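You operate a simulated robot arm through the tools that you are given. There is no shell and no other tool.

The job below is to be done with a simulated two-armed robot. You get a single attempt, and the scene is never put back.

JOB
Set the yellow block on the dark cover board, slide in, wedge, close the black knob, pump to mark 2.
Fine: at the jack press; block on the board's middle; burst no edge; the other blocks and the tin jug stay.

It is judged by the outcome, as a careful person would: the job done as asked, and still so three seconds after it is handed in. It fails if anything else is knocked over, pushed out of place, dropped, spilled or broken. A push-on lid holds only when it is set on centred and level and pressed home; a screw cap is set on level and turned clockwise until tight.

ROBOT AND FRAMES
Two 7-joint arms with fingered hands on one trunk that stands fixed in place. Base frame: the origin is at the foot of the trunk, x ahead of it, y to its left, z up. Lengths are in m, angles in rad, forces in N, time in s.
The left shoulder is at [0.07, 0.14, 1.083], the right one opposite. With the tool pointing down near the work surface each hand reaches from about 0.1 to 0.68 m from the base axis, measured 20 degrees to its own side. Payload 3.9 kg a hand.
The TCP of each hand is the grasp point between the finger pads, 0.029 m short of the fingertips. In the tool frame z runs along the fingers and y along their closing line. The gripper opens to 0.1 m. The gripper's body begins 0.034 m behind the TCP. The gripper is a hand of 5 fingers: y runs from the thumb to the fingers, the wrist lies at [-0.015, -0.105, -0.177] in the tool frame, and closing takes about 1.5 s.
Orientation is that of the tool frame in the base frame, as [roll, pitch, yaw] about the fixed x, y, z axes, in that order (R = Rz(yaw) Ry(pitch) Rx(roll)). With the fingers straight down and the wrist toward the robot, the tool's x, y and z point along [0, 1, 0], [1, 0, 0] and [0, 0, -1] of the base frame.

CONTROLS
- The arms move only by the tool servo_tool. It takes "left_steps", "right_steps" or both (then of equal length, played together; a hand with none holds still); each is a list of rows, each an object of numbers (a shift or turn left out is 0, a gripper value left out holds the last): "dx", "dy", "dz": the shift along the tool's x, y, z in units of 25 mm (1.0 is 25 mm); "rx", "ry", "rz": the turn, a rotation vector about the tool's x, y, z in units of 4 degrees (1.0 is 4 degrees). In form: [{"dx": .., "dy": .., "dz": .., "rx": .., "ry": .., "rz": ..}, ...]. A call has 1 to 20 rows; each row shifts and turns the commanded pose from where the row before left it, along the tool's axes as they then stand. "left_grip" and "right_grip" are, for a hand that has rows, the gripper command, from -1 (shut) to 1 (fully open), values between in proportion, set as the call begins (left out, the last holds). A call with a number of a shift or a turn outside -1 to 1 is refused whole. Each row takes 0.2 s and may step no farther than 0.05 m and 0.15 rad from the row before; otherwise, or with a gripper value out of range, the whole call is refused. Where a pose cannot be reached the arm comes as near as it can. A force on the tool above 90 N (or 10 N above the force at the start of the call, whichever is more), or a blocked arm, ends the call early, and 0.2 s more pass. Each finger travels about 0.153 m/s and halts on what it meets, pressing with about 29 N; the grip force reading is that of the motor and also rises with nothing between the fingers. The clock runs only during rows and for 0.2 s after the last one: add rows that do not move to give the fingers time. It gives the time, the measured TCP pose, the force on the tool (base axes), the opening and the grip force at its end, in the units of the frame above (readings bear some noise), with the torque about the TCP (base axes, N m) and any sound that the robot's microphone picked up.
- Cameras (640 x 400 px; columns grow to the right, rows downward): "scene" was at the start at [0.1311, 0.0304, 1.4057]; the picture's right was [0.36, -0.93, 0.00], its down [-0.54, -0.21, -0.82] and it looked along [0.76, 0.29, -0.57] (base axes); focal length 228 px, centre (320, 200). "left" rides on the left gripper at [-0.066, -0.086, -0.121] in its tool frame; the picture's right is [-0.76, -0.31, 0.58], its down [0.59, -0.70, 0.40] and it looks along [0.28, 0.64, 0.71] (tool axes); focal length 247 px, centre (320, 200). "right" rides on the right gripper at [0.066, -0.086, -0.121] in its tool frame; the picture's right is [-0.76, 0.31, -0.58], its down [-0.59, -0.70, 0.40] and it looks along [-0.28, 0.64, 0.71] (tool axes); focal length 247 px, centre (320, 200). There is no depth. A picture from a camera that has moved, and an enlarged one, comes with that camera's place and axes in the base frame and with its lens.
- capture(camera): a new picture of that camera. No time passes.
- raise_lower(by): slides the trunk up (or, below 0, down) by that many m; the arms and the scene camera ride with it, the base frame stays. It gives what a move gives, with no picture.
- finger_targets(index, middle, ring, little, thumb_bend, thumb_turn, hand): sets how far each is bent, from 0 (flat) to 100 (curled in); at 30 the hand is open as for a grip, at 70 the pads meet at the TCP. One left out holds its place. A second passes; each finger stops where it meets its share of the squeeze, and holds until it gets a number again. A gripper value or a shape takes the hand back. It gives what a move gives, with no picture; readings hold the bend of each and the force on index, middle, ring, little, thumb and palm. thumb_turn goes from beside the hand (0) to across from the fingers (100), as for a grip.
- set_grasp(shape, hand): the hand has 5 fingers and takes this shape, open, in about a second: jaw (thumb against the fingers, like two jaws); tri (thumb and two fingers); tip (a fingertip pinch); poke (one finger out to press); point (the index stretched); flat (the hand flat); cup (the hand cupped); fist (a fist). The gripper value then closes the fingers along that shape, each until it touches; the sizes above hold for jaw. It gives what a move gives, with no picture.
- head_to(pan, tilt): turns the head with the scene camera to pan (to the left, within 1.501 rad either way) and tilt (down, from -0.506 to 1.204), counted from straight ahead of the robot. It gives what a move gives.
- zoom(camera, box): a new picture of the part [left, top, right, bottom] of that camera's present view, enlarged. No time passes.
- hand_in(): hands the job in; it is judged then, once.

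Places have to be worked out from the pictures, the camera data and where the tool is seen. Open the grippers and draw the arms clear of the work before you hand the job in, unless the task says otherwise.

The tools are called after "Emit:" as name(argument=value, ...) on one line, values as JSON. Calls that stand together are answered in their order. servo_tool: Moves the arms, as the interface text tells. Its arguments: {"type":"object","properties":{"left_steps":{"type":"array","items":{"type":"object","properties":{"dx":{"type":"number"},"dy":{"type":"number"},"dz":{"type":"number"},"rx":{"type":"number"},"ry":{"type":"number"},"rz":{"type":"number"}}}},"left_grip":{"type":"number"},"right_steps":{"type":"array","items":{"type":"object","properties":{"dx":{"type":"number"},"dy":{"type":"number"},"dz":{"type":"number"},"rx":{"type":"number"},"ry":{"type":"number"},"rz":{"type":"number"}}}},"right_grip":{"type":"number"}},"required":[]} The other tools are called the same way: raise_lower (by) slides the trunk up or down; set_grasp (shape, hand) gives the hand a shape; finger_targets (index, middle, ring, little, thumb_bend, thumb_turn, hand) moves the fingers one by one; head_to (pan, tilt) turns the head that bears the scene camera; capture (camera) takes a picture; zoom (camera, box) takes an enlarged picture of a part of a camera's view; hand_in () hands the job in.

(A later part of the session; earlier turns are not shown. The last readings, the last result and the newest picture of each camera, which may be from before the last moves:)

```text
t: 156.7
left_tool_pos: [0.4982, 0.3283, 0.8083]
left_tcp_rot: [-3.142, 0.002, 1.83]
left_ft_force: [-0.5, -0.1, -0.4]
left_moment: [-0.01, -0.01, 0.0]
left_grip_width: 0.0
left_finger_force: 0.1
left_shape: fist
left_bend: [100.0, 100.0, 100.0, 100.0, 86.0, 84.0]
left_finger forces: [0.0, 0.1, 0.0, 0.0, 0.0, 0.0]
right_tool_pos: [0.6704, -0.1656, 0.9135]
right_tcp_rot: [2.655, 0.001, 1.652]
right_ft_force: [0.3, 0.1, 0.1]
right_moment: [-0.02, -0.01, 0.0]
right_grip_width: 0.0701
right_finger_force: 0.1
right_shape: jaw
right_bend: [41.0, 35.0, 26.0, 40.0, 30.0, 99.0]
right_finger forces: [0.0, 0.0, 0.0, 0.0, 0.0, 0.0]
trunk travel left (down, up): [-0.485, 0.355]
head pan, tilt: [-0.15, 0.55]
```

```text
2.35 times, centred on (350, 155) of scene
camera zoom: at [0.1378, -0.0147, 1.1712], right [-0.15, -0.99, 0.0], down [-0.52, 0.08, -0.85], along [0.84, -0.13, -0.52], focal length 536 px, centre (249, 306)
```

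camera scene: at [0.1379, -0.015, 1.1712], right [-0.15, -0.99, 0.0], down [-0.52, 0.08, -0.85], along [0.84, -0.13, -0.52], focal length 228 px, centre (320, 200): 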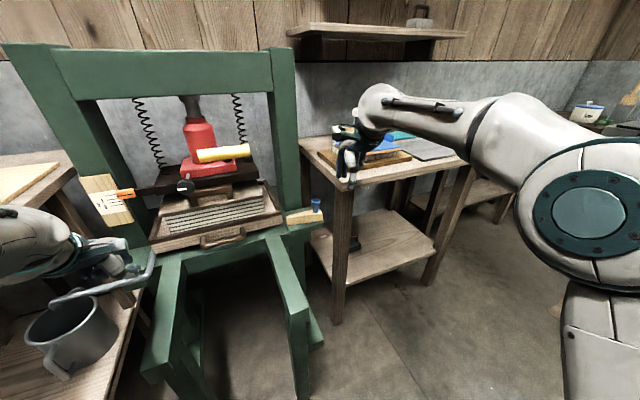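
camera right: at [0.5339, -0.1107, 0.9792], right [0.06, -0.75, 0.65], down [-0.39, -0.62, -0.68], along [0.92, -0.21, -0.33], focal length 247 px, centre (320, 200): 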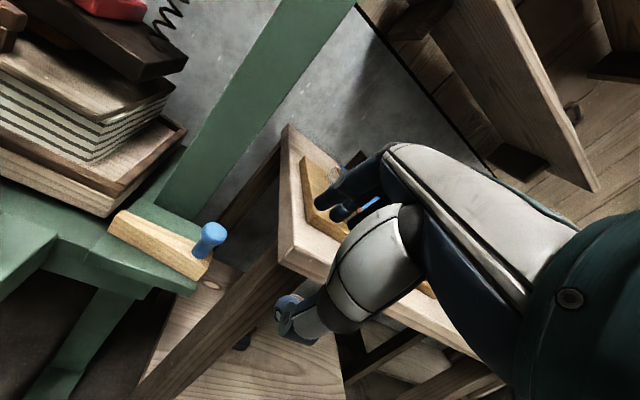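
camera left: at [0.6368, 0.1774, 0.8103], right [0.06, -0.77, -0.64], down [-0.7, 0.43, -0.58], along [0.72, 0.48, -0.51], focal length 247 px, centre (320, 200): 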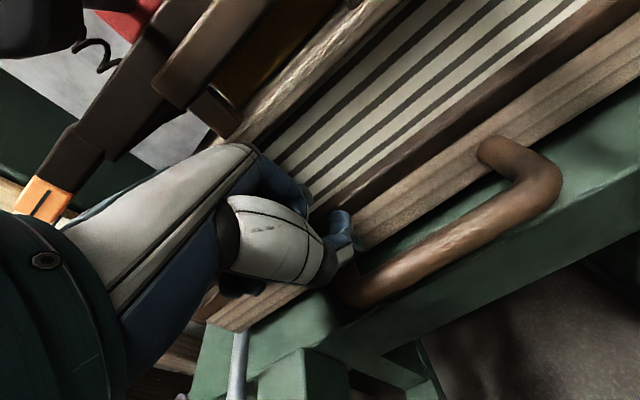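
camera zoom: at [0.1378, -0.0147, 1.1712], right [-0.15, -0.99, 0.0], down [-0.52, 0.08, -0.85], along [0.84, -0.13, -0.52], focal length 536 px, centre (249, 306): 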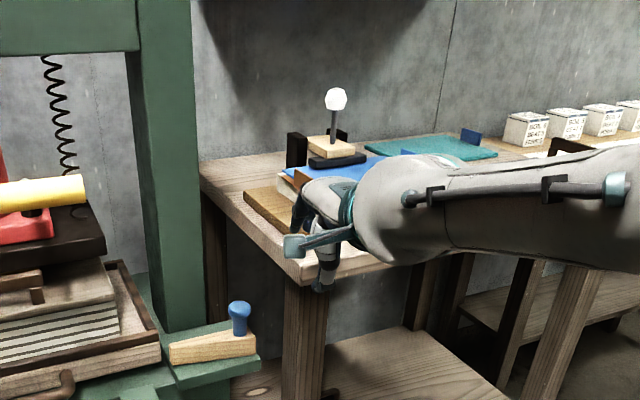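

Orientation good; the knob re-triangulates to ≈ (0.817, −0.099, 0.743). I move to a hover point just above it.

Emit:
servo_tool(right_steps=[{"dx": 0.316, "dy": 0.485, "dz": 0.732}, {"dx": 0.316, "dy": 0.485, "dz": 0.732}, {"dx": 0.316, "dy": 0.485, "dz": 0.732}, {"dx": 0.316, "dy": 0.485, "dz": 0.732}, {"dx": 0.316, "dy": 0.485, "dz": 0.732}, {"dx": 0.316, "dy": 0.485, "dz": 0.732}, {"dx": 0.316, "dy": 0.485, "dz": 0.732}, {}])

Emit:
capture(camera="right")

Emit:
zoom(camera="scene", box=[230, 130, 390, 250])

```text
t: 158.5
left_tool_pos: [0.4978, 0.3284, 0.8078]
left_tcp_rot: [-3.141, 0.0, 1.829]
left_ft_force: [0.3, 0.8, 0.5]
left_moment: [-0.02, -0.02, 0.02]
left_grip_width: 0.0
left_finger_force: 0.0
left_shape: fist
left_bend: [100.0, 100.0, 100.0, 100.0, 86.0, 84.0]
left_finger forces: [0.1, 0.1, 0.0, 0.0, 0.0, 0.0]
right_tool_pos: [0.8007, -0.0982, 0.8425]
right_tcp_rot: [2.655, 0.0, 1.651]
right_ft_force: [0.4, 0.1, -0.1]
right_moment: [0.03, 0.01, 0.01]
right_grip_width: 0.0702
right_finger_force: 0.0
right_shape: jaw
right_bend: [41.0, 35.0, 26.0, 40.0, 30.0, 99.0]
right_finger forces: [0.0, 0.0, 0.0, 0.1, 0.1, 0.0]
trunk travel left (down, up): [-0.485, 0.355]
head pan, tilt: [-0.15, 0.55]
```

```text
taken
camera right: at [0.6635, -0.0439, 0.9069], right [0.06, -0.75, 0.65], down [-0.39, -0.62, -0.68], along [0.92, -0.21, -0.33], focal length 247 px, centre (320, 200)
```

right: 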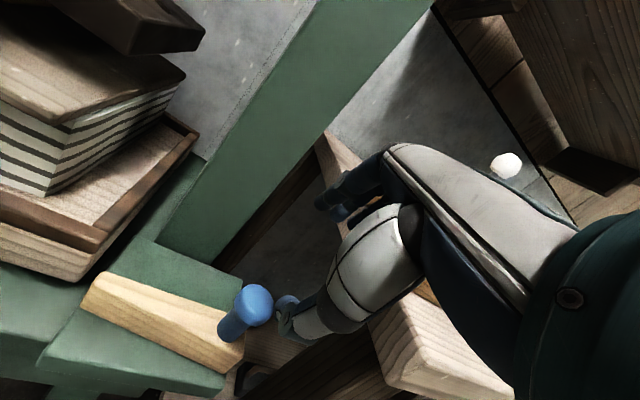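

```text
3.33 times, centred on (310, 190) of scene
camera zoom: at [0.1374, -0.0148, 1.1713], right [-0.15, -0.99, 0.0], down [-0.52, 0.08, -0.85], along [0.84, -0.13, -0.52], focal length 759 px, centre (353, 233)
```

zoom: 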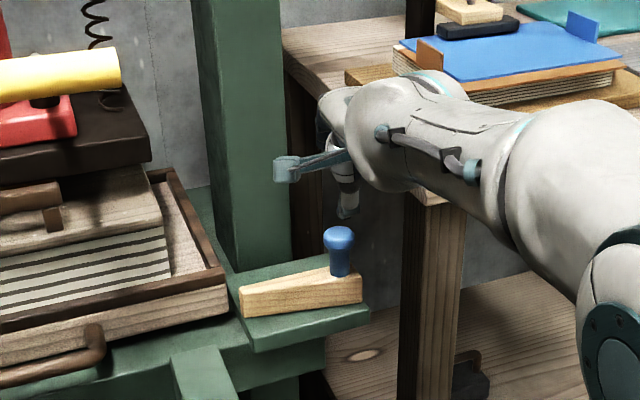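

Hover reached without trouble. The thumb would land on the cap if I went straight down, so I shift back and then slide in along the finger direction.

Emit:
servo_tool(right_steps=[{"dy": -0.56, "dz": -0.16}, {"dy": -0.56, "dz": -0.16}, {"dz": 0.6}, {"dz": 0.6}, {"dz": 0.6}, {"dz": 0.6}, {}])

Emit:
capture(camera="right")

Emit:
zoom(camera="scene", box=[260, 160, 360, 240])

```text
t: 160.1
left_tool_pos: [0.4985, 0.3287, 0.8086]
left_tcp_rot: [-3.141, 0.0, 1.829]
left_ft_force: [0.4, -0.4, -0.4]
left_moment: [-0.01, 0.0, -0.01]
left_grip_width: 0.0002
left_finger_force: 0.1
left_shape: fist
left_bend: [100.0, 100.0, 100.0, 100.0, 86.0, 84.0]
left_finger forces: [0.0, 0.0, 0.0, 0.0, 0.1, 0.1]
right_tool_pos: [0.7995, -0.099, 0.7814]
right_tcp_rot: [2.653, 0.0, 1.652]
right_ft_force: [-0.8, 1.3, 0.4]
right_moment: [0.01, 0.02, 0.03]
right_grip_width: 0.0702
right_finger_force: 0.0
right_shape: jaw
right_bend: [41.0, 35.0, 26.0, 40.0, 30.0, 99.0]
right_finger forces: [0.0, 0.0, 0.0, 0.1, 0.1, 0.1]
trunk travel left (down, up): [-0.485, 0.355]
head pan, tilt: [-0.15, 0.55]
```

```text
taken
camera right: at [0.6629, -0.0446, 0.8473], right [0.06, -0.75, 0.65], down [-0.39, -0.62, -0.68], along [0.92, -0.21, -0.33], focal length 247 px, centre (320, 200)
```

right: 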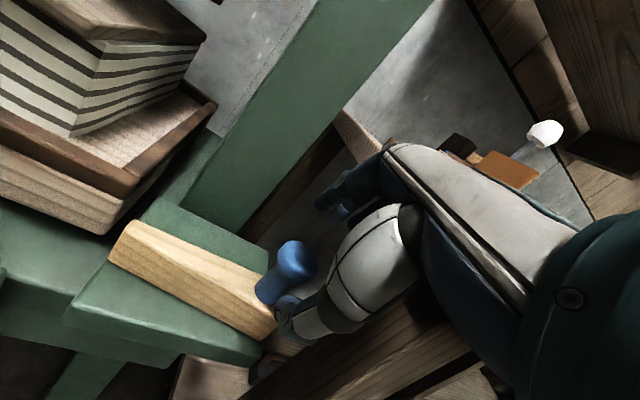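

```text
5.00 times, centred on (310, 200) of scene
camera zoom: at [0.1376, -0.0147, 1.1712], right [-0.15, -0.99, 0.0], down [-0.52, 0.08, -0.85], along [0.84, -0.13, -0.52], focal length 1139 px, centre (370, 200)
```

zoom: 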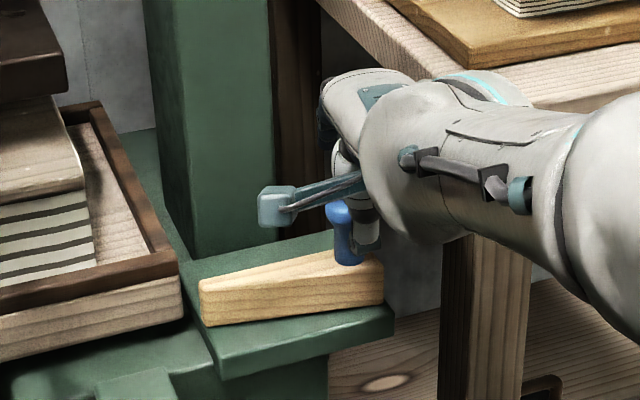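

In the tool frame the knob sits centred between thumb and fingers, 43 mm ahead. I advance 40 mm.

Emit:
servo_tool(right_steps=[{"dz": 0.4}, {"dz": 0.4}, {"dz": 0.4}, {"dz": 0.3}, {}])

Emit:
capture(camera="right")

Emit:
zoom(camera="scene", box=[260, 160, 360, 240])

```text
t: 161.3
left_tool_pos: [0.4982, 0.328, 0.809]
left_tcp_rot: [3.141, 0.002, 1.829]
left_ft_force: [0.4, -0.4, -0.8]
left_moment: [0.0, -0.01, -0.01]
left_grip_width: 0.0
left_finger_force: 0.0
left_shape: fist
left_bend: [100.0, 100.0, 100.0, 100.0, 86.0, 84.0]
left_finger forces: [0.0, 0.0, 0.0, 0.1, 0.0, 0.0]
right_tool_pos: [0.8173, -0.0985, 0.749]
right_tcp_rot: [2.655, -0.001, 1.653]
right_ft_force: [0.4, -0.1, 0.0]
right_moment: [0.01, -0.01, -0.01]
right_grip_width: 0.0704
right_finger_force: 0.0
right_shape: jaw
right_bend: [41.0, 35.0, 26.0, 40.0, 30.0, 99.0]
right_finger forces: [0.0, 0.1, 0.0, 0.0, 0.0, 0.0]
trunk travel left (down, up): [-0.485, 0.355]
head pan, tilt: [-0.15, 0.55]
```

```text
taken
camera right: at [0.681, -0.0431, 0.8138], right [0.06, -0.75, 0.65], down [-0.39, -0.62, -0.68], along [0.92, -0.21, -0.33], focal length 247 px, centre (320, 200)
```

right: 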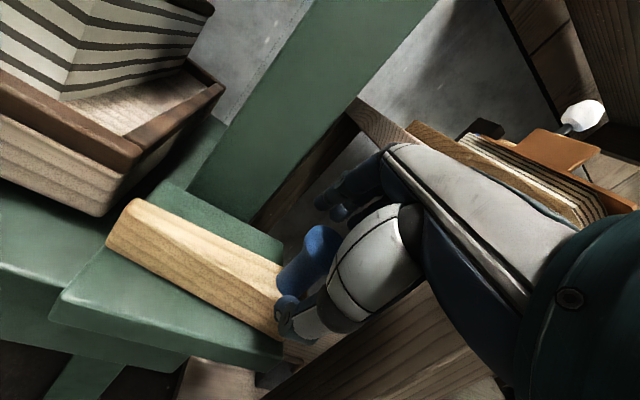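

```text
5.00 times, centred on (310, 200) of scene
camera zoom: at [0.1377, -0.0147, 1.1712], right [-0.15, -0.99, 0.0], down [-0.52, 0.08, -0.85], along [0.84, -0.13, -0.52], focal length 1139 px, centre (370, 200)
```

zoom: 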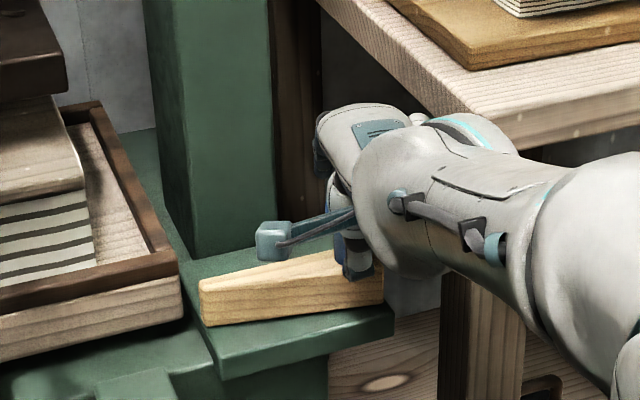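

The knob is between thumb and fingers, no contact forces. I close the hand on it.

Emit:
servo_tool(right_steps=[{}, {}, {}, {}, {}, {}, {}, {}], right_grip=-1)

Emit:
capture(camera="right")

Emit:
zoom(camera="scene", box=[260, 160, 360, 240])

```text
t: 163.1
left_tool_pos: [0.4986, 0.327, 0.8076]
left_tcp_rot: [-3.141, 0.0, 1.828]
left_ft_force: [0.6, -0.4, 0.8]
left_moment: [-0.03, 0.01, 0.02]
left_grip_width: 0.0001
left_finger_force: 0.0
left_shape: fist
left_bend: [100.0, 100.0, 100.0, 100.0, 86.0, 84.0]
left_finger forces: [0.2, 0.0, 0.0, 0.0, 0.0, 0.0]
right_tool_pos: [0.8172, -0.0973, 0.7481]
right_tcp_rot: [2.657, 0.002, 1.652]
right_ft_force: [-2.3, 2.3, -1.4]
right_moment: [0.01, 0.6, 0.02]
right_grip_width: 0.0263
right_finger_force: 29.5
right_shape: jaw
right_bend: [65.0, 66.0, 70.0, 70.0, 39.0, 100.0]
right_finger forces: [15.2, 8.0, 0.0, 0.0, 25.0, 0.0]
trunk travel left (down, up): [-0.485, 0.355]
head pan, tilt: [-0.15, 0.55]
```

```text
taken
camera right: at [0.6809, -0.0427, 0.8136], right [0.06, -0.75, 0.65], down [-0.39, -0.62, -0.68], along [0.92, -0.21, -0.33], focal length 247 px, centre (320, 200)
```

right: 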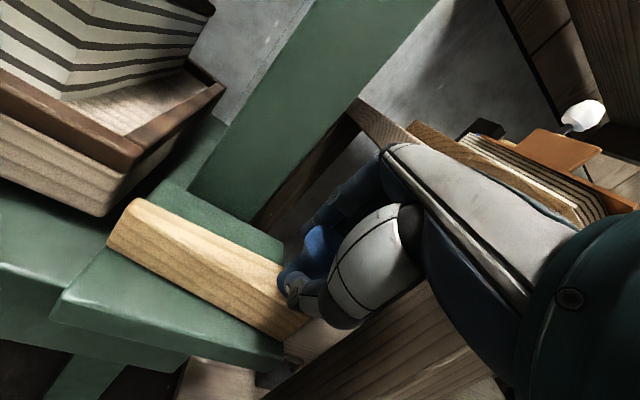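

```text
5.00 times, centred on (310, 200) of scene
camera zoom: at [0.1378, -0.0144, 1.1712], right [-0.15, -0.99, 0.0], down [-0.52, 0.08, -0.85], along [0.84, -0.13, -0.52], focal length 1139 px, centre (370, 200)
```

zoom: 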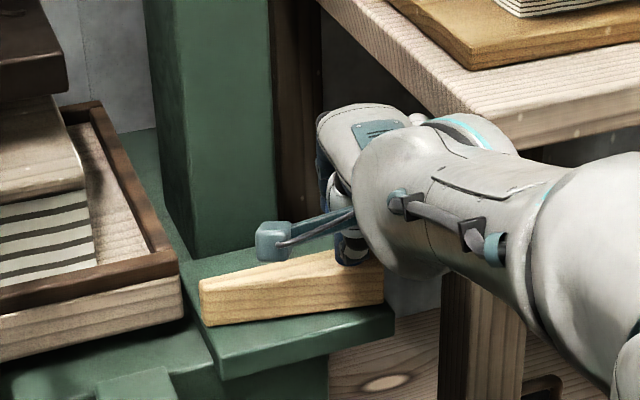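

Firm pinch on the knob (thumb 25 N, index/middle 23 N). I pull the wedge left along the press's lateral direction in small steps.

Emit:
servo_tool(right_steps=[{"dx": 0.3, "dy": -0.048, "dz": -0.026}, {"dx": 0.3, "dy": -0.048, "dz": -0.026}, {}])

Emit:
zoom(camera="scene", box=[260, 160, 360, 240])

```text
t: 163.9
left_tool_pos: [0.4992, 0.3275, 0.8078]
left_tcp_rot: [3.14, 0.001, 1.83]
left_ft_force: [0.3, 0.1, -0.1]
left_moment: [0.0, 0.0, 0.0]
left_grip_width: 0.0
left_finger_force: 0.1
left_shape: fist
left_bend: [100.0, 100.0, 100.0, 100.0, 86.0, 84.0]
left_finger forces: [0.0, 0.0, 0.0, 0.0, 0.0, 0.0]
right_tool_pos: [0.8129, -0.0826, 0.7484]
right_tcp_rot: [2.656, 0.0, 1.654]
right_ft_force: [3.4, 1.6, -0.8]
right_moment: [0.01, 0.51, -0.02]
right_grip_width: 0.0257
right_finger_force: 29.1
right_shape: jaw
right_bend: [65.0, 66.0, 70.0, 70.0, 39.0, 100.0]
right_finger forces: [16.7, 9.5, 0.1, 0.0, 23.6, 0.1]
trunk travel left (down, up): [-0.485, 0.355]
head pan, tilt: [-0.15, 0.55]
```

```text
5.00 times, centred on (310, 200) of scene
camera zoom: at [0.1383, -0.0145, 1.1711], right [-0.15, -0.99, 0.0], down [-0.52, 0.08, -0.85], along [0.84, -0.13, -0.52], focal length 1139 px, centre (370, 200)
```

zoom: 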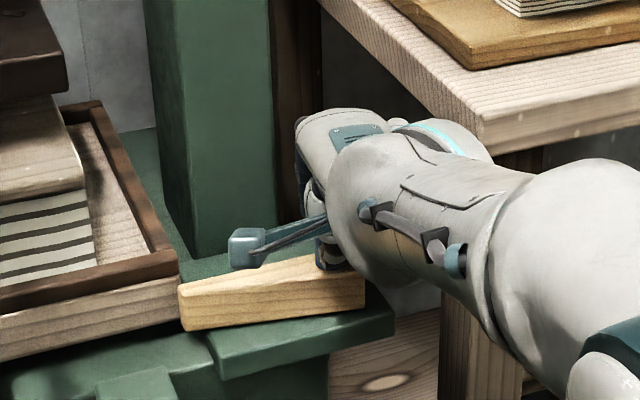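

The wedge moves with the hand and its thin end is passing in front of the tray's corner. I continue.

Emit:
servo_tool(right_steps=[{"dx": 0.3, "dy": -0.048, "dz": -0.026}, {"dx": 0.3, "dy": -0.048, "dz": -0.026}, {}])

Emit:
servo_tool(right_steps=[{"dx": 0.3, "dy": -0.048, "dz": -0.026}, {"dx": 0.3, "dy": -0.048, "dz": -0.026}, {}])

Emit:
zoom(camera="scene", box=[240, 160, 360, 250])

```text
t: 164.7
left_tool_pos: [0.4984, 0.328, 0.8088]
left_tcp_rot: [-3.142, -0.001, 1.83]
left_ft_force: [1.8, -0.7, 0.2]
left_moment: [0.03, -0.02, -0.01]
left_grip_width: 0.0
left_finger_force: 0.0
left_shape: fist
left_bend: [100.0, 100.0, 100.0, 100.0, 86.0, 84.0]
left_finger forces: [0.0, 0.0, 0.0, 0.1, 0.0, 0.0]
right_tool_pos: [0.8097, -0.0667, 0.7488]
right_tcp_rot: [2.656, -0.001, 1.651]
right_ft_force: [3.9, 1.8, 1.6]
right_moment: [-0.02, 0.52, 0.0]
right_grip_width: 0.0258
right_finger_force: 29.2
right_shape: jaw
right_bend: [64.0, 66.0, 70.0, 70.0, 38.0, 100.0]
right_finger forces: [17.9, 10.0, 0.1, 0.0, 23.3, 0.1]
trunk travel left (down, up): [-0.485, 0.355]
head pan, tilt: [-0.15, 0.55]
```

```text
t: 165.5
left_tool_pos: [0.4982, 0.3281, 0.8091]
left_tcp_rot: [-3.141, 0.0, 1.829]
left_ft_force: [0.1, -0.2, 0.6]
left_moment: [0.0, 0.01, -0.01]
left_grip_width: 0.0
left_finger_force: 0.1
left_shape: fist
left_bend: [100.0, 100.0, 100.0, 100.0, 86.0, 84.0]
left_finger forces: [0.1, 0.0, 0.1, 0.0, 0.1, 0.0]
right_tool_pos: [0.8055, -0.0528, 0.7479]
right_tcp_rot: [2.658, 0.0, 1.653]
right_ft_force: [2.2, 0.6, 0.4]
right_moment: [-0.02, 0.51, -0.06]
right_grip_width: 0.0256
right_finger_force: 29.1
right_shape: jaw
right_bend: [64.0, 66.0, 70.0, 70.0, 38.0, 100.0]
right_finger forces: [17.5, 9.3, 0.0, 0.0, 24.1, 0.0]
trunk travel left (down, up): [-0.485, 0.355]
head pan, tilt: [-0.15, 0.55]
```

```text
4.44 times, centred on (300, 205) of scene
camera zoom: at [0.138, -0.0145, 1.1712], right [-0.15, -0.99, 0.0], down [-0.52, 0.08, -0.85], along [0.84, -0.13, -0.52], focal length 1012 px, centre (409, 178)
```

zoom: 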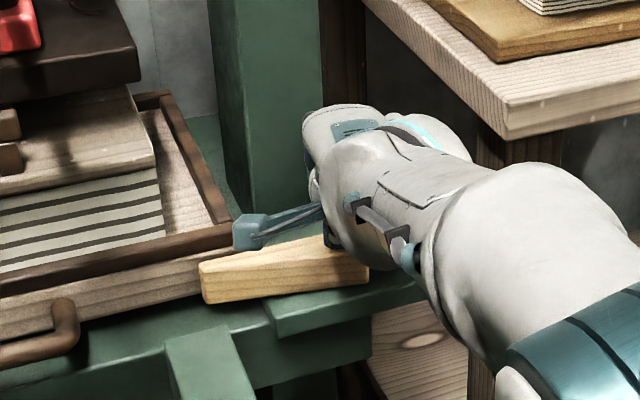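

Wedge is in ~45 mm and sits in front of the tray face. I keep pulling until it tightens.

Emit:
servo_tool(right_steps=[{"dx": 0.3, "dy": -0.048, "dz": -0.026}, {"dx": 0.3, "dy": -0.048, "dz": -0.026}, {}])

Emit:
servo_tool(right_steps=[{"dx": 0.3, "dy": -0.048, "dz": -0.026}, {"dx": 0.3, "dy": -0.048, "dz": -0.026}, {}])

Emit:
zoom(camera="scene", box=[220, 160, 340, 250])

Emit:
capture(camera="right")

```text
t: 166.3
left_tool_pos: [0.4985, 0.3282, 0.8079]
left_tcp_rot: [3.141, 0.001, 1.83]
left_ft_force: [0.0, -0.3, 0.6]
left_moment: [0.0, 0.03, 0.05]
left_grip_width: 0.0002
left_finger_force: 0.2
left_shape: fist
left_bend: [100.0, 100.0, 100.0, 100.0, 86.0, 84.0]
left_finger forces: [0.0, 0.0, 0.0, 0.0, 0.0, 0.0]
right_tool_pos: [0.8027, -0.0375, 0.7479]
right_tcp_rot: [2.657, -0.001, 1.653]
right_ft_force: [1.2, 0.9, -1.6]
right_moment: [-0.03, 0.53, -0.02]
right_grip_width: 0.0256
right_finger_force: 29.1
right_shape: jaw
right_bend: [64.0, 66.0, 70.0, 70.0, 38.0, 100.0]
right_finger forces: [16.3, 9.2, 0.0, 0.0, 24.1, 0.0]
trunk travel left (down, up): [-0.485, 0.355]
head pan, tilt: [-0.15, 0.55]
```

```text
t: 167.1
left_tool_pos: [0.4997, 0.3266, 0.8084]
left_tcp_rot: [3.141, -0.002, 1.829]
left_ft_force: [0.3, 0.2, 0.2]
left_moment: [-0.06, -0.03, -0.02]
left_grip_width: 0.0001
left_finger_force: 0.1
left_shape: fist
left_bend: [100.0, 100.0, 100.0, 100.0, 86.0, 84.0]
left_finger forces: [0.1, 0.0, 0.0, 0.0, 0.0, 0.0]
right_tool_pos: [0.7987, -0.0317, 0.7477]
right_tcp_rot: [2.66, -0.002, 1.649]
right_ft_force: [5.2, -13.6, -2.6]
right_moment: [-0.14, 0.37, -0.23]
right_grip_width: 0.0249
right_finger_force: 29.0
right_shape: jaw
right_bend: [65.0, 65.0, 70.0, 70.0, 39.0, 100.0]
right_finger forces: [12.9, 12.8, 0.0, 0.0, 19.7, 0.0]
right hand out of reach, approached as far as the arm can: row 2
trunk travel left (down, up): [-0.485, 0.355]
head pan, tilt: [-0.15, 0.55]
```

```text
4.44 times, centred on (280, 205) of scene
camera zoom: at [0.139, -0.0168, 1.171], right [-0.15, -0.99, 0.0], down [-0.52, 0.08, -0.85], along [0.84, -0.13, -0.52], focal length 1012 px, centre (498, 178)
```

zoom: 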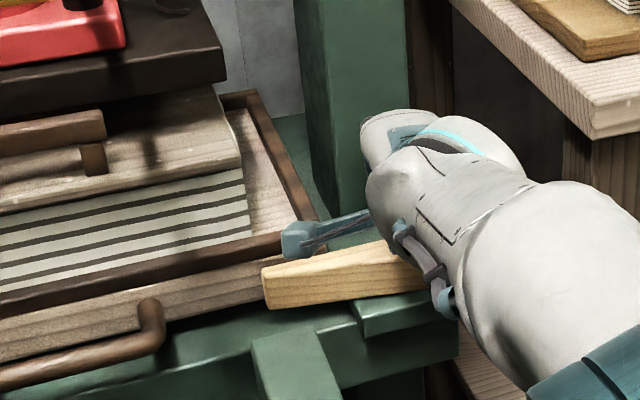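

```text
taken
camera right: at [0.6634, 0.0236, 0.8135], right [0.06, -0.76, 0.65], down [-0.39, -0.62, -0.68], along [0.92, -0.21, -0.34], focal length 247 px, centre (320, 200)
```

right: 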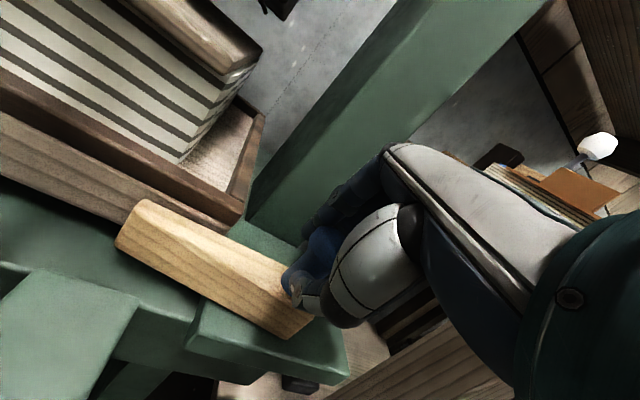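

Resistance of ~14 N appears after ~68 mm of travel. I try a few millimetres more to see whether it is tight or the arm is limiting.

Emit:
servo_tool(right_steps=[{"dx": 0.15, "dy": -0.024, "dz": -0.013}, {"dx": 0.15, "dy": -0.024, "dz": -0.013}, {}])

Emit:
zoom(camera="scene", box=[220, 160, 340, 250])

```text
t: 167.9
left_tool_pos: [0.5003, 0.3262, 0.8086]
left_tcp_rot: [-3.139, -0.003, 1.831]
left_ft_force: [1.4, -0.4, 1.1]
left_moment: [-0.01, -0.01, 0.02]
left_grip_width: 0.0
left_finger_force: 0.1
left_shape: fist
left_bend: [100.0, 100.0, 100.0, 100.0, 86.0, 84.0]
left_finger forces: [0.0, 0.1, 0.1, 0.1, 0.0, 0.0]
right_tool_pos: [0.7975, -0.0266, 0.7478]
right_tcp_rot: [2.662, -0.003, 1.645]
right_ft_force: [3.7, -21.8, -8.7]
right_moment: [-0.18, 0.4, -0.18]
right_grip_width: 0.0211
right_finger_force: 28.9
right_shape: jaw
right_bend: [71.0, 64.0, 70.0, 70.0, 39.0, 100.0]
right_finger forces: [9.0, 11.2, 10.7, 0.0, 19.0, 0.0]
trunk travel left (down, up): [-0.485, 0.355]
head pan, tilt: [-0.15, 0.55]
```

```text
4.44 times, centred on (280, 205) of scene
camera zoom: at [0.14, -0.0179, 1.1707], right [-0.15, -0.99, 0.0], down [-0.52, 0.08, -0.85], along [0.84, -0.13, -0.52], focal length 1012 px, centre (498, 178)
```

zoom: 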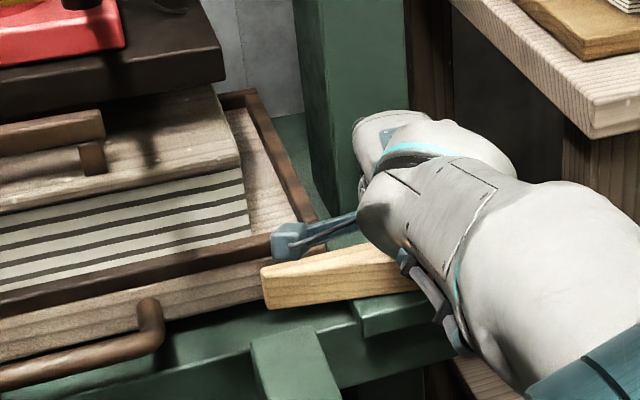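

The wedge itself no longer moves (thin end fixed in the image) while force climbs to ~22 N, so it is tight. I give it one last small press, then release.

Emit:
servo_tool(right_steps=[{"dx": 0.14, "dy": -0.022, "dz": -0.012}, {}])

Emit:
servo_tool(right_steps=[{"dx": -0.2}, {}, {}, {}, {}, {}], right_grip=0.4)

Emit:
zoom(camera="scene", box=[220, 160, 340, 250])

Emit:
capture(camera="right")

```text
t: 168.5
left_tool_pos: [0.5002, 0.3253, 0.8084]
left_tcp_rot: [3.14, -0.003, 1.829]
left_ft_force: [0.1, 0.4, 0.7]
left_moment: [0.0, -0.01, 0.01]
left_grip_width: 0.0
left_finger_force: 0.0
left_shape: fist
left_bend: [100.0, 100.0, 100.0, 100.0, 86.0, 84.0]
left_finger forces: [0.0, 0.0, 0.0, 0.1, 0.0, 0.0]
right_tool_pos: [0.7982, -0.0255, 0.7478]
right_tcp_rot: [2.659, 0.001, 1.642]
right_ft_force: [2.3, -27.4, -9.8]
right_moment: [-0.2, 0.59, -0.42]
right_grip_width: 0.0194
right_finger_force: 28.8
right_shape: jaw
right_bend: [72.0, 64.0, 70.0, 70.0, 39.0, 100.0]
right_finger forces: [8.1, 12.3, 16.3, 0.1, 19.8, 0.1]
trunk travel left (down, up): [-0.485, 0.355]
head pan, tilt: [-0.15, 0.55]
```

```text
t: 169.9
left_tool_pos: [0.4988, 0.3282, 0.8075]
left_tcp_rot: [-3.141, 0.0, 1.829]
left_ft_force: [-0.2, 0.3, -0.1]
left_moment: [0.02, -0.01, -0.01]
left_grip_width: 0.0001
left_finger_force: 0.0
left_shape: fist
left_bend: [100.0, 100.0, 100.0, 100.0, 86.0, 84.0]
left_finger forces: [0.0, 0.1, 0.1, 0.0, 0.0, 0.0]
right_tool_pos: [0.7955, -0.0223, 0.7503]
right_tcp_rot: [2.655, -0.003, 1.651]
right_ft_force: [-0.3, 0.4, 0.4]
right_moment: [-0.01, -0.03, 0.0]
right_grip_width: 0.0695
right_finger_force: 0.0
right_shape: jaw
right_bend: [41.0, 36.0, 26.0, 41.0, 31.0, 99.0]
right_finger forces: [0.0, 0.0, 0.0, 0.0, 0.1, 0.1]
trunk travel left (down, up): [-0.485, 0.355]
head pan, tilt: [-0.15, 0.55]
```

```text
4.44 times, centred on (280, 205) of scene
camera zoom: at [0.1378, -0.0147, 1.1712], right [-0.15, -0.99, 0.0], down [-0.52, 0.08, -0.85], along [0.84, -0.13, -0.52], focal length 1012 px, centre (498, 178)
```

zoom: 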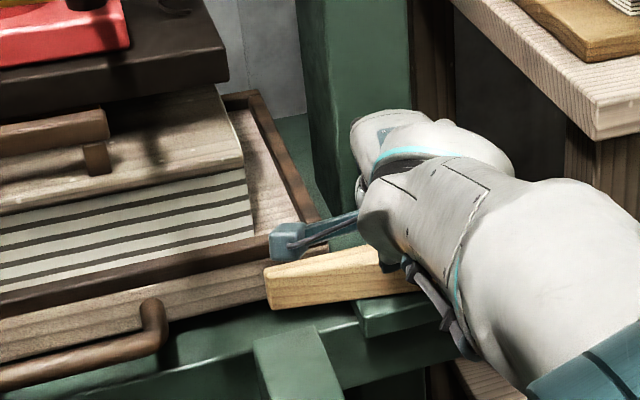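

```text
taken
camera right: at [0.6596, 0.0323, 0.8158], right [0.06, -0.76, 0.65], down [-0.39, -0.62, -0.68], along [0.92, -0.21, -0.33], focal length 247 px, centre (320, 200)
```

right: 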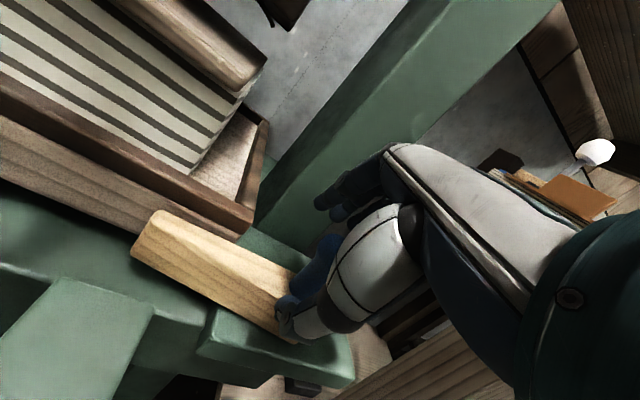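

Wedge tight, hand open and free. I withdraw the right hand back along its fingers, then up and to the right.

Emit:
servo_tool(right_steps=[{"dz": -0.5}, {"dz": -0.7}, {"dz": -0.8}, {"dz": -0.8}, {"dz": -0.8}, {"dz": -0.8}, {"dx": -0.6, "dy": -0.6, "dz": -0.3}, {"dx": -0.6, "dy": -0.6, "dz": -0.3}, {"dx": -0.6, "dy": -0.6, "dz": -0.3}, {"dx": -0.6, "dy": -0.6, "dz": -0.3}, {"dx": -0.6, "dy": -0.6, "dz": -0.3}, {"dx": -0.6, "dy": -0.6, "dz": -0.3}, {}])

Emit:
capture(camera="scene")

Emit:
zoom(camera="scene", box=[140, 120, 340, 270])

```text
t: 172.7
left_tool_pos: [0.498, 0.3278, 0.8074]
left_tcp_rot: [3.141, 0.0, 1.829]
left_ft_force: [-0.4, 0.4, -0.9]
left_moment: [0.01, 0.01, 0.02]
left_grip_width: 0.0
left_finger_force: 0.1
left_shape: fist
left_bend: [100.0, 100.0, 100.0, 100.0, 86.0, 84.0]
left_finger forces: [0.0, 0.0, 0.0, 0.0, 0.0, 0.1]
right_tool_pos: [0.6504, -0.1231, 0.8438]
right_tcp_rot: [2.656, 0.0, 1.653]
right_ft_force: [-0.2, -1.2, 0.0]
right_moment: [0.0, 0.01, 0.0]
right_grip_width: 0.0699
right_finger_force: 0.1
right_shape: jaw
right_bend: [41.0, 35.0, 26.0, 41.0, 30.0, 99.0]
right_finger forces: [0.0, 0.0, 0.0, 0.0, 0.1, 0.0]
trunk travel left (down, up): [-0.485, 0.355]
head pan, tilt: [-0.15, 0.55]
```

```text
taken
camera scene: at [0.138, -0.0145, 1.1712], right [-0.15, -0.99, 0.0], down [-0.52, 0.08, -0.85], along [0.84, -0.13, -0.52], focal length 228 px, centre (320, 200)
```

scene: 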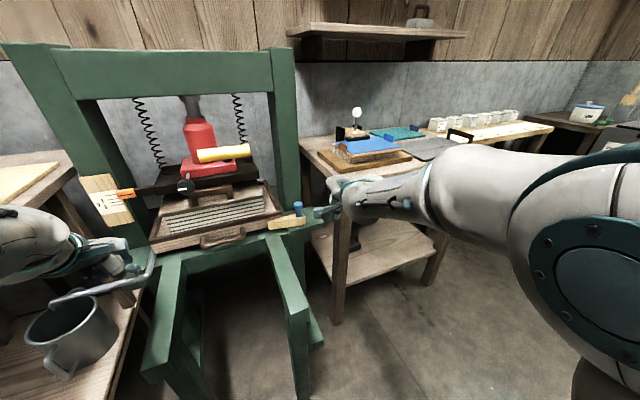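

```text
2.67 times, centred on (240, 195) of scene
camera zoom: at [0.138, -0.0145, 1.1712], right [-0.15, -0.99, 0.0], down [-0.52, 0.08, -0.85], along [0.84, -0.13, -0.52], focal length 607 px, centre (533, 213)
```

zoom: 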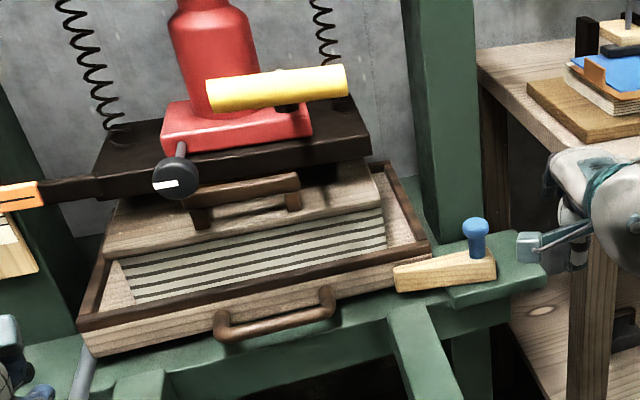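

The wedge sits tight in front of the tray corner. Next the black knob with the left hand: I raise the trunk 0.2 m, open the left hand to "tri", and begin turning it so the fingers will point into the press with the forearm coming from upper-left.

Emit:
raise_lower(by=0.2)

Emit:
set_grasp(hand="left", shape="tri")

Emit:
servo_tool(left_steps=[{"dy": 0.5}, {"dy": 0.5}, {"dy": 0.5}, {"dy": 0.5}, {"dy": 0.4}, {"rz": 1}, {"rz": 1}, {"rz": 1}, {"rz": 1}, {"rz": 1}, {"rz": 1}, {"rz": 1}, {"rz": 1}, {"rz": 1}, {"rz": 1}, {}])

Emit:
head_to(pan=0.35, tilt=0.55)

Emit:
capture(camera="scene")

```text
t: 174.9
left_tool_pos: [0.4988, 0.3269, 1.0083]
left_tcp_rot: [-3.141, -0.001, 1.83]
left_ft_force: [-0.2, -0.2, 0.3]
left_moment: [-0.02, 0.02, -0.02]
left_grip_width: 0.0002
left_finger_force: 0.1
left_shape: fist
left_bend: [100.0, 100.0, 100.0, 100.0, 86.0, 84.0]
left_finger forces: [0.0, 0.0, 0.0, 0.0, 0.1, 0.0]
right_tool_pos: [0.6506, -0.1228, 1.0445]
right_tcp_rot: [2.656, 0.001, 1.652]
right_ft_force: [-0.6, -0.7, 0.0]
right_moment: [0.04, -0.02, 0.02]
right_grip_width: 0.0697
right_finger_force: 0.1
right_shape: jaw
right_bend: [41.0, 35.0, 26.0, 41.0, 30.0, 99.0]
right_finger forces: [0.1, 0.1, 0.0, 0.1, 0.1, 0.0]
trunk travel left (down, up): [-0.685, 0.155]
head pan, tilt: [-0.15, 0.55]
```

```text
t: 175.8
left_tool_pos: [0.4979, 0.3275, 1.008]
left_tcp_rot: [-3.138, 0.0, 1.83]
left_ft_force: [0.2, 0.6, -0.2]
left_moment: [0.01, 0.01, 0.01]
left_grip_width: 0.1002
left_finger_force: 0.1
left_shape: tri
left_bend: [30.0, 30.0, 99.0, 99.0, 30.0, 97.0]
left_finger forces: [0.0, 0.0, 0.0, 0.0, 0.1, 0.0]
right_tool_pos: [0.6502, -0.1228, 1.0448]
right_tcp_rot: [2.657, 0.0, 1.651]
right_ft_force: [0.3, 0.8, 0.4]
right_moment: [0.0, -0.02, 0.02]
right_grip_width: 0.0699
right_finger_force: 0.0
right_shape: jaw
right_bend: [41.0, 35.0, 26.0, 41.0, 30.0, 99.0]
right_finger forces: [0.0, 0.0, 0.1, 0.0, 0.0, 0.0]
trunk travel left (down, up): [-0.685, 0.155]
head pan, tilt: [-0.15, 0.55]
```

```text
t: 179.2
left_tool_pos: [0.556, 0.3427, 1.0082]
left_tcp_rot: [3.141, -0.001, 1.129]
left_ft_force: [0.4, -0.4, 0.0]
left_moment: [0.04, -0.02, -0.01]
left_grip_width: 0.0997
left_finger_force: 0.1
left_shape: tri
left_bend: [30.0, 30.0, 99.0, 99.0, 30.0, 97.0]
left_finger forces: [0.1, 0.0, 0.0, 0.0, 0.0, 0.0]
right_tool_pos: [0.6514, -0.1228, 1.0444]
right_tcp_rot: [2.656, -0.001, 1.654]
right_ft_force: [-0.1, -0.7, 0.1]
right_moment: [-0.01, 0.01, -0.03]
right_grip_width: 0.0696
right_finger_force: 0.1
right_shape: jaw
right_bend: [41.0, 35.0, 26.0, 41.0, 30.0, 99.0]
right_finger forces: [0.1, 0.0, 0.0, 0.0, 0.0, 0.1]
trunk travel left (down, up): [-0.685, 0.155]
head pan, tilt: [-0.15, 0.55]
```

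```text
t: 180.1
left_tool_pos: [0.5561, 0.3429, 1.0092]
left_tcp_rot: [3.141, 0.001, 1.13]
left_ft_force: [0.0, 0.6, 1.0]
left_moment: [0.01, 0.03, -0.02]
left_grip_width: 0.0995
left_finger_force: 0.0
left_shape: tri
left_bend: [30.0, 30.0, 99.0, 99.0, 30.0, 97.0]
left_finger forces: [0.0, 0.0, 0.0, 0.1, 0.1, 0.0]
right_tool_pos: [0.652, -0.1237, 1.0443]
right_tcp_rot: [2.657, 0.0, 1.652]
right_ft_force: [0.6, 0.2, 1.0]
right_moment: [0.01, 0.0, 0.01]
right_grip_width: 0.0697
right_finger_force: 0.0
right_shape: jaw
right_bend: [41.0, 35.0, 26.0, 41.0, 30.0, 99.0]
right_finger forces: [0.0, 0.1, 0.0, 0.0, 0.0, 0.1]
trunk travel left (down, up): [-0.685, 0.155]
head pan, tilt: [0.351, 0.55]
```

```text
taken
camera scene: at [0.1334, 0.0294, 1.3712], right [0.34, -0.94, 0.0], down [-0.49, -0.18, -0.85], along [0.8, 0.29, -0.52], focal length 228 px, centre (320, 200)
```

scene: 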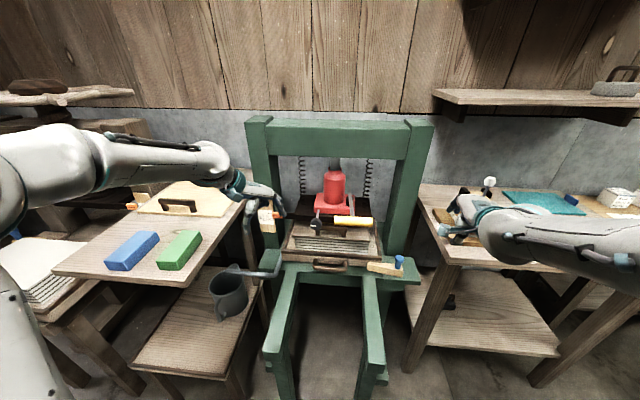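

Good posture. I zoom in on the black knob for markings and continue turning the left hand.

Emit:
zoom(camera="scene", box=[290, 195, 390, 260])

Emit:
servo_tool(left_steps=[{"rz": 1}, {"rz": 1}, {"rz": 1}, {"rz": 1}, {"rz": 1}, {"rz": 1}, {"rz": 1}, {"rz": 1}, {"rz": 1}, {"rz": 1}, {"rz": 1}, {"rz": 1}, {"rz": 0.4}, {}])

Emit:
capture(camera="scene")

Emit:
capture(camera="left")

```text
6.15 times, centred on (340, 228) of scene
camera zoom: at [0.1334, 0.0294, 1.3712], right [0.34, -0.94, 0.0], down [-0.49, -0.18, -0.85], along [0.8, 0.29, -0.52], focal length 1402 px, centre (197, 31)
```

zoom: 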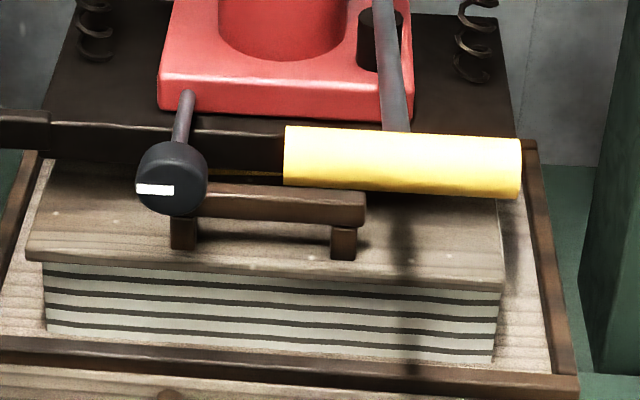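

```text
t: 183.1
left_tool_pos: [0.5561, 0.343, 1.0086]
left_tcp_rot: [-3.14, 0.0, 0.265]
left_ft_force: [0.4, -0.3, 0.0]
left_moment: [-0.03, 0.0, -0.03]
left_grip_width: 0.0999
left_finger_force: 0.2
left_shape: tri
left_bend: [30.0, 30.0, 99.0, 99.0, 30.0, 97.0]
left_finger forces: [0.1, 0.0, 0.1, 0.0, 0.0, 0.0]
right_tool_pos: [0.6511, -0.1228, 1.0449]
right_tcp_rot: [2.656, 0.001, 1.653]
right_ft_force: [0.4, -0.3, -0.3]
right_moment: [-0.03, -0.01, 0.0]
right_grip_width: 0.0698
right_finger_force: 0.0
right_shape: jaw
right_bend: [41.0, 35.0, 26.0, 41.0, 30.0, 99.0]
right_finger forces: [0.2, 0.1, 0.1, 0.0, 0.0, 0.0]
trunk travel left (down, up): [-0.685, 0.155]
head pan, tilt: [0.351, 0.55]
```

```text
taken
camera scene: at [0.1334, 0.0296, 1.3712], right [0.34, -0.94, 0.0], down [-0.49, -0.18, -0.85], along [0.8, 0.29, -0.52], focal length 228 px, centre (320, 200)
```

scene: 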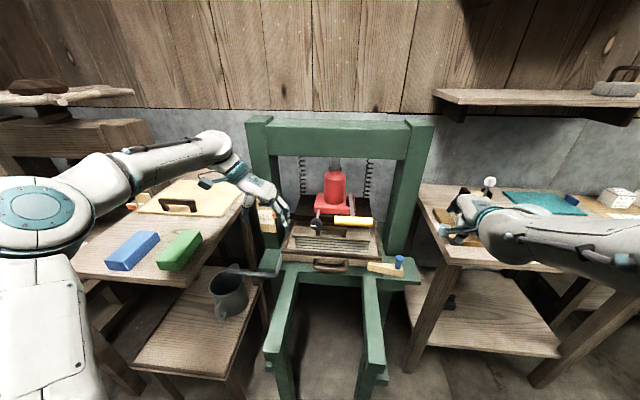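

```text
taken
camera left: at [0.4703, 0.4091, 1.1294], right [-0.81, 0.1, -0.58], down [0.38, 0.83, -0.4], along [0.44, -0.55, -0.71], focal length 247 px, centre (320, 200)
```

left: 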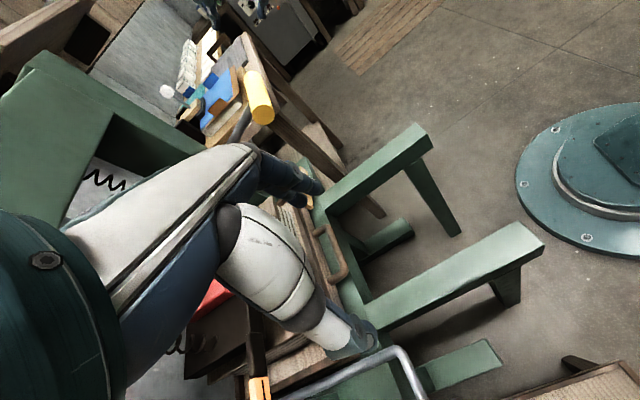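

Very good posture for the left arm. Now I pitch the left hand so its fingers point into the press (z along n).

Emit:
servo_tool(left_steps=[{"ry": 1}, {"ry": 1}, {"ry": 1}, {"ry": 1}, {"ry": 1}, {"ry": 1}, {"ry": 1}, {"ry": 1}, {"ry": 1}, {"ry": 1}, {"ry": 1}, {"ry": 1}, {}])

Emit:
capture(camera="scene")

```text
t: 185.9
left_tool_pos: [0.5562, 0.3422, 1.0082]
left_tcp_rot: [-3.141, -0.84, 0.266]
left_ft_force: [-0.3, 0.8, 0.1]
left_moment: [-0.02, -0.01, -0.01]
left_grip_width: 0.0999
left_finger_force: 0.1
left_shape: tri
left_bend: [30.0, 30.0, 99.0, 99.0, 30.0, 98.0]
left_finger forces: [0.0, 0.0, 0.0, 0.1, 0.0, 0.1]
right_tool_pos: [0.6512, -0.1233, 1.0456]
right_tcp_rot: [2.657, 0.0, 1.653]
right_ft_force: [-1.3, 0.4, 0.7]
right_moment: [0.0, 0.0, -0.04]
right_grip_width: 0.0701
right_finger_force: 0.0
right_shape: jaw
right_bend: [41.0, 35.0, 26.0, 41.0, 30.0, 99.0]
right_finger forces: [0.0, 0.0, 0.0, 0.1, 0.0, 0.0]
trunk travel left (down, up): [-0.685, 0.155]
head pan, tilt: [0.351, 0.55]
```

```text
taken
camera scene: at [0.1334, 0.0292, 1.3712], right [0.34, -0.94, 0.0], down [-0.49, -0.18, -0.85], along [0.8, 0.29, -0.52], focal length 228 px, centre (320, 200)
```

scene: 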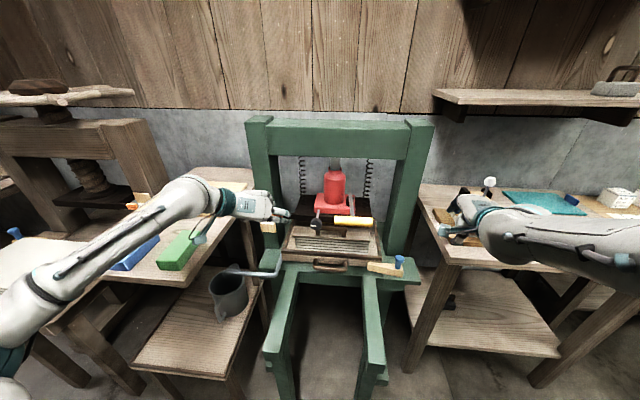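

Going well. I raise the trunk another 0.14 m so the elbow/forearm stay well above the left table when the hand goes down to the knob, then finish the pitch.

Emit:
raise_lower(by=0.14)

Emit:
servo_tool(left_steps=[{"ry": 1}, {"ry": 1}, {"ry": 1}, {"ry": 1}, {"ry": 1}, {"ry": 1}, {"ry": 1}, {"ry": 1}, {"ry": 1}, {"ry": 1}, {}])

Emit:
capture(camera="scene")

Emit:
capture(camera="left")

```text
t: 187.6
left_tool_pos: [0.5563, 0.3426, 1.1477]
left_tcp_rot: [-3.141, -0.837, 0.265]
left_ft_force: [-0.2, -0.1, 0.2]
left_moment: [-0.02, 0.01, 0.02]
left_grip_width: 0.0996
left_finger_force: 0.0
left_shape: tri
left_bend: [30.0, 30.0, 99.0, 99.0, 30.0, 98.0]
left_finger forces: [0.0, 0.0, 0.1, 0.0, 0.0, 0.1]
right_tool_pos: [0.6521, -0.1228, 1.184]
right_tcp_rot: [2.658, -0.001, 1.653]
right_ft_force: [0.0, 0.0, 0.2]
right_moment: [0.0, -0.01, 0.03]
right_grip_width: 0.0697
right_finger_force: 0.0
right_shape: jaw
right_bend: [41.0, 35.0, 26.0, 41.0, 30.0, 99.0]
right_finger forces: [0.0, 0.0, 0.0, 0.1, 0.0, 0.0]
trunk travel left (down, up): [-0.825, 0.015]
head pan, tilt: [0.351, 0.55]
```

```text
t: 190.0
left_tool_pos: [0.5568, 0.3424, 1.148]
left_tcp_rot: [-3.133, -1.537, 0.257]
left_ft_force: [0.4, 0.1, 0.0]
left_moment: [-0.05, -0.01, 0.01]
left_grip_width: 0.1001
left_finger_force: 0.1
left_shape: tri
left_bend: [30.0, 30.0, 99.0, 99.0, 30.0, 98.0]
left_finger forces: [0.0, 0.1, 0.1, 0.0, 0.0, 0.0]
right_tool_pos: [0.6517, -0.1228, 1.1839]
right_tcp_rot: [2.657, 0.0, 1.653]
right_ft_force: [0.4, -0.1, 0.2]
right_moment: [0.0, 0.01, 0.02]
right_grip_width: 0.0699
right_finger_force: 0.0
right_shape: jaw
right_bend: [41.0, 35.0, 26.0, 41.0, 30.0, 99.0]
right_finger forces: [0.0, 0.1, 0.0, 0.1, 0.0, 0.0]
trunk travel left (down, up): [-0.825, 0.015]
head pan, tilt: [0.351, 0.55]
```

```text
taken
camera scene: at [0.1333, 0.0295, 1.5112], right [0.34, -0.94, 0.0], down [-0.49, -0.18, -0.85], along [0.8, 0.29, -0.52], focal length 228 px, centre (320, 200)
```

scene: 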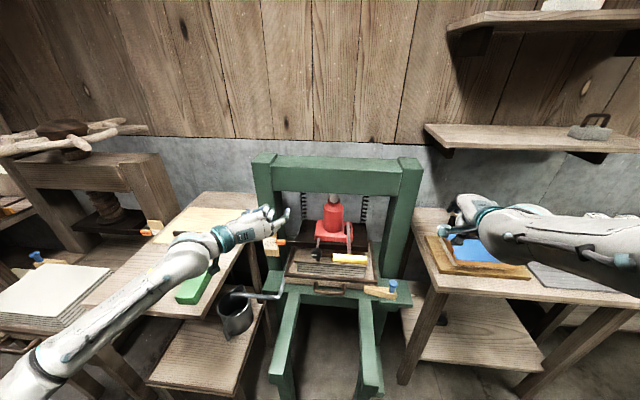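

```text
taken
camera left: at [0.4157, 0.3935, 1.0866], right [0.45, 0.44, -0.78], down [0.22, 0.79, 0.58], along [0.86, -0.43, 0.26], focal length 247 px, centre (320, 200)
```

left: 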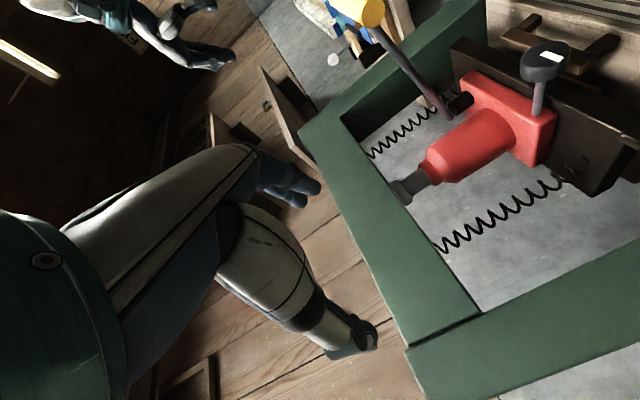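

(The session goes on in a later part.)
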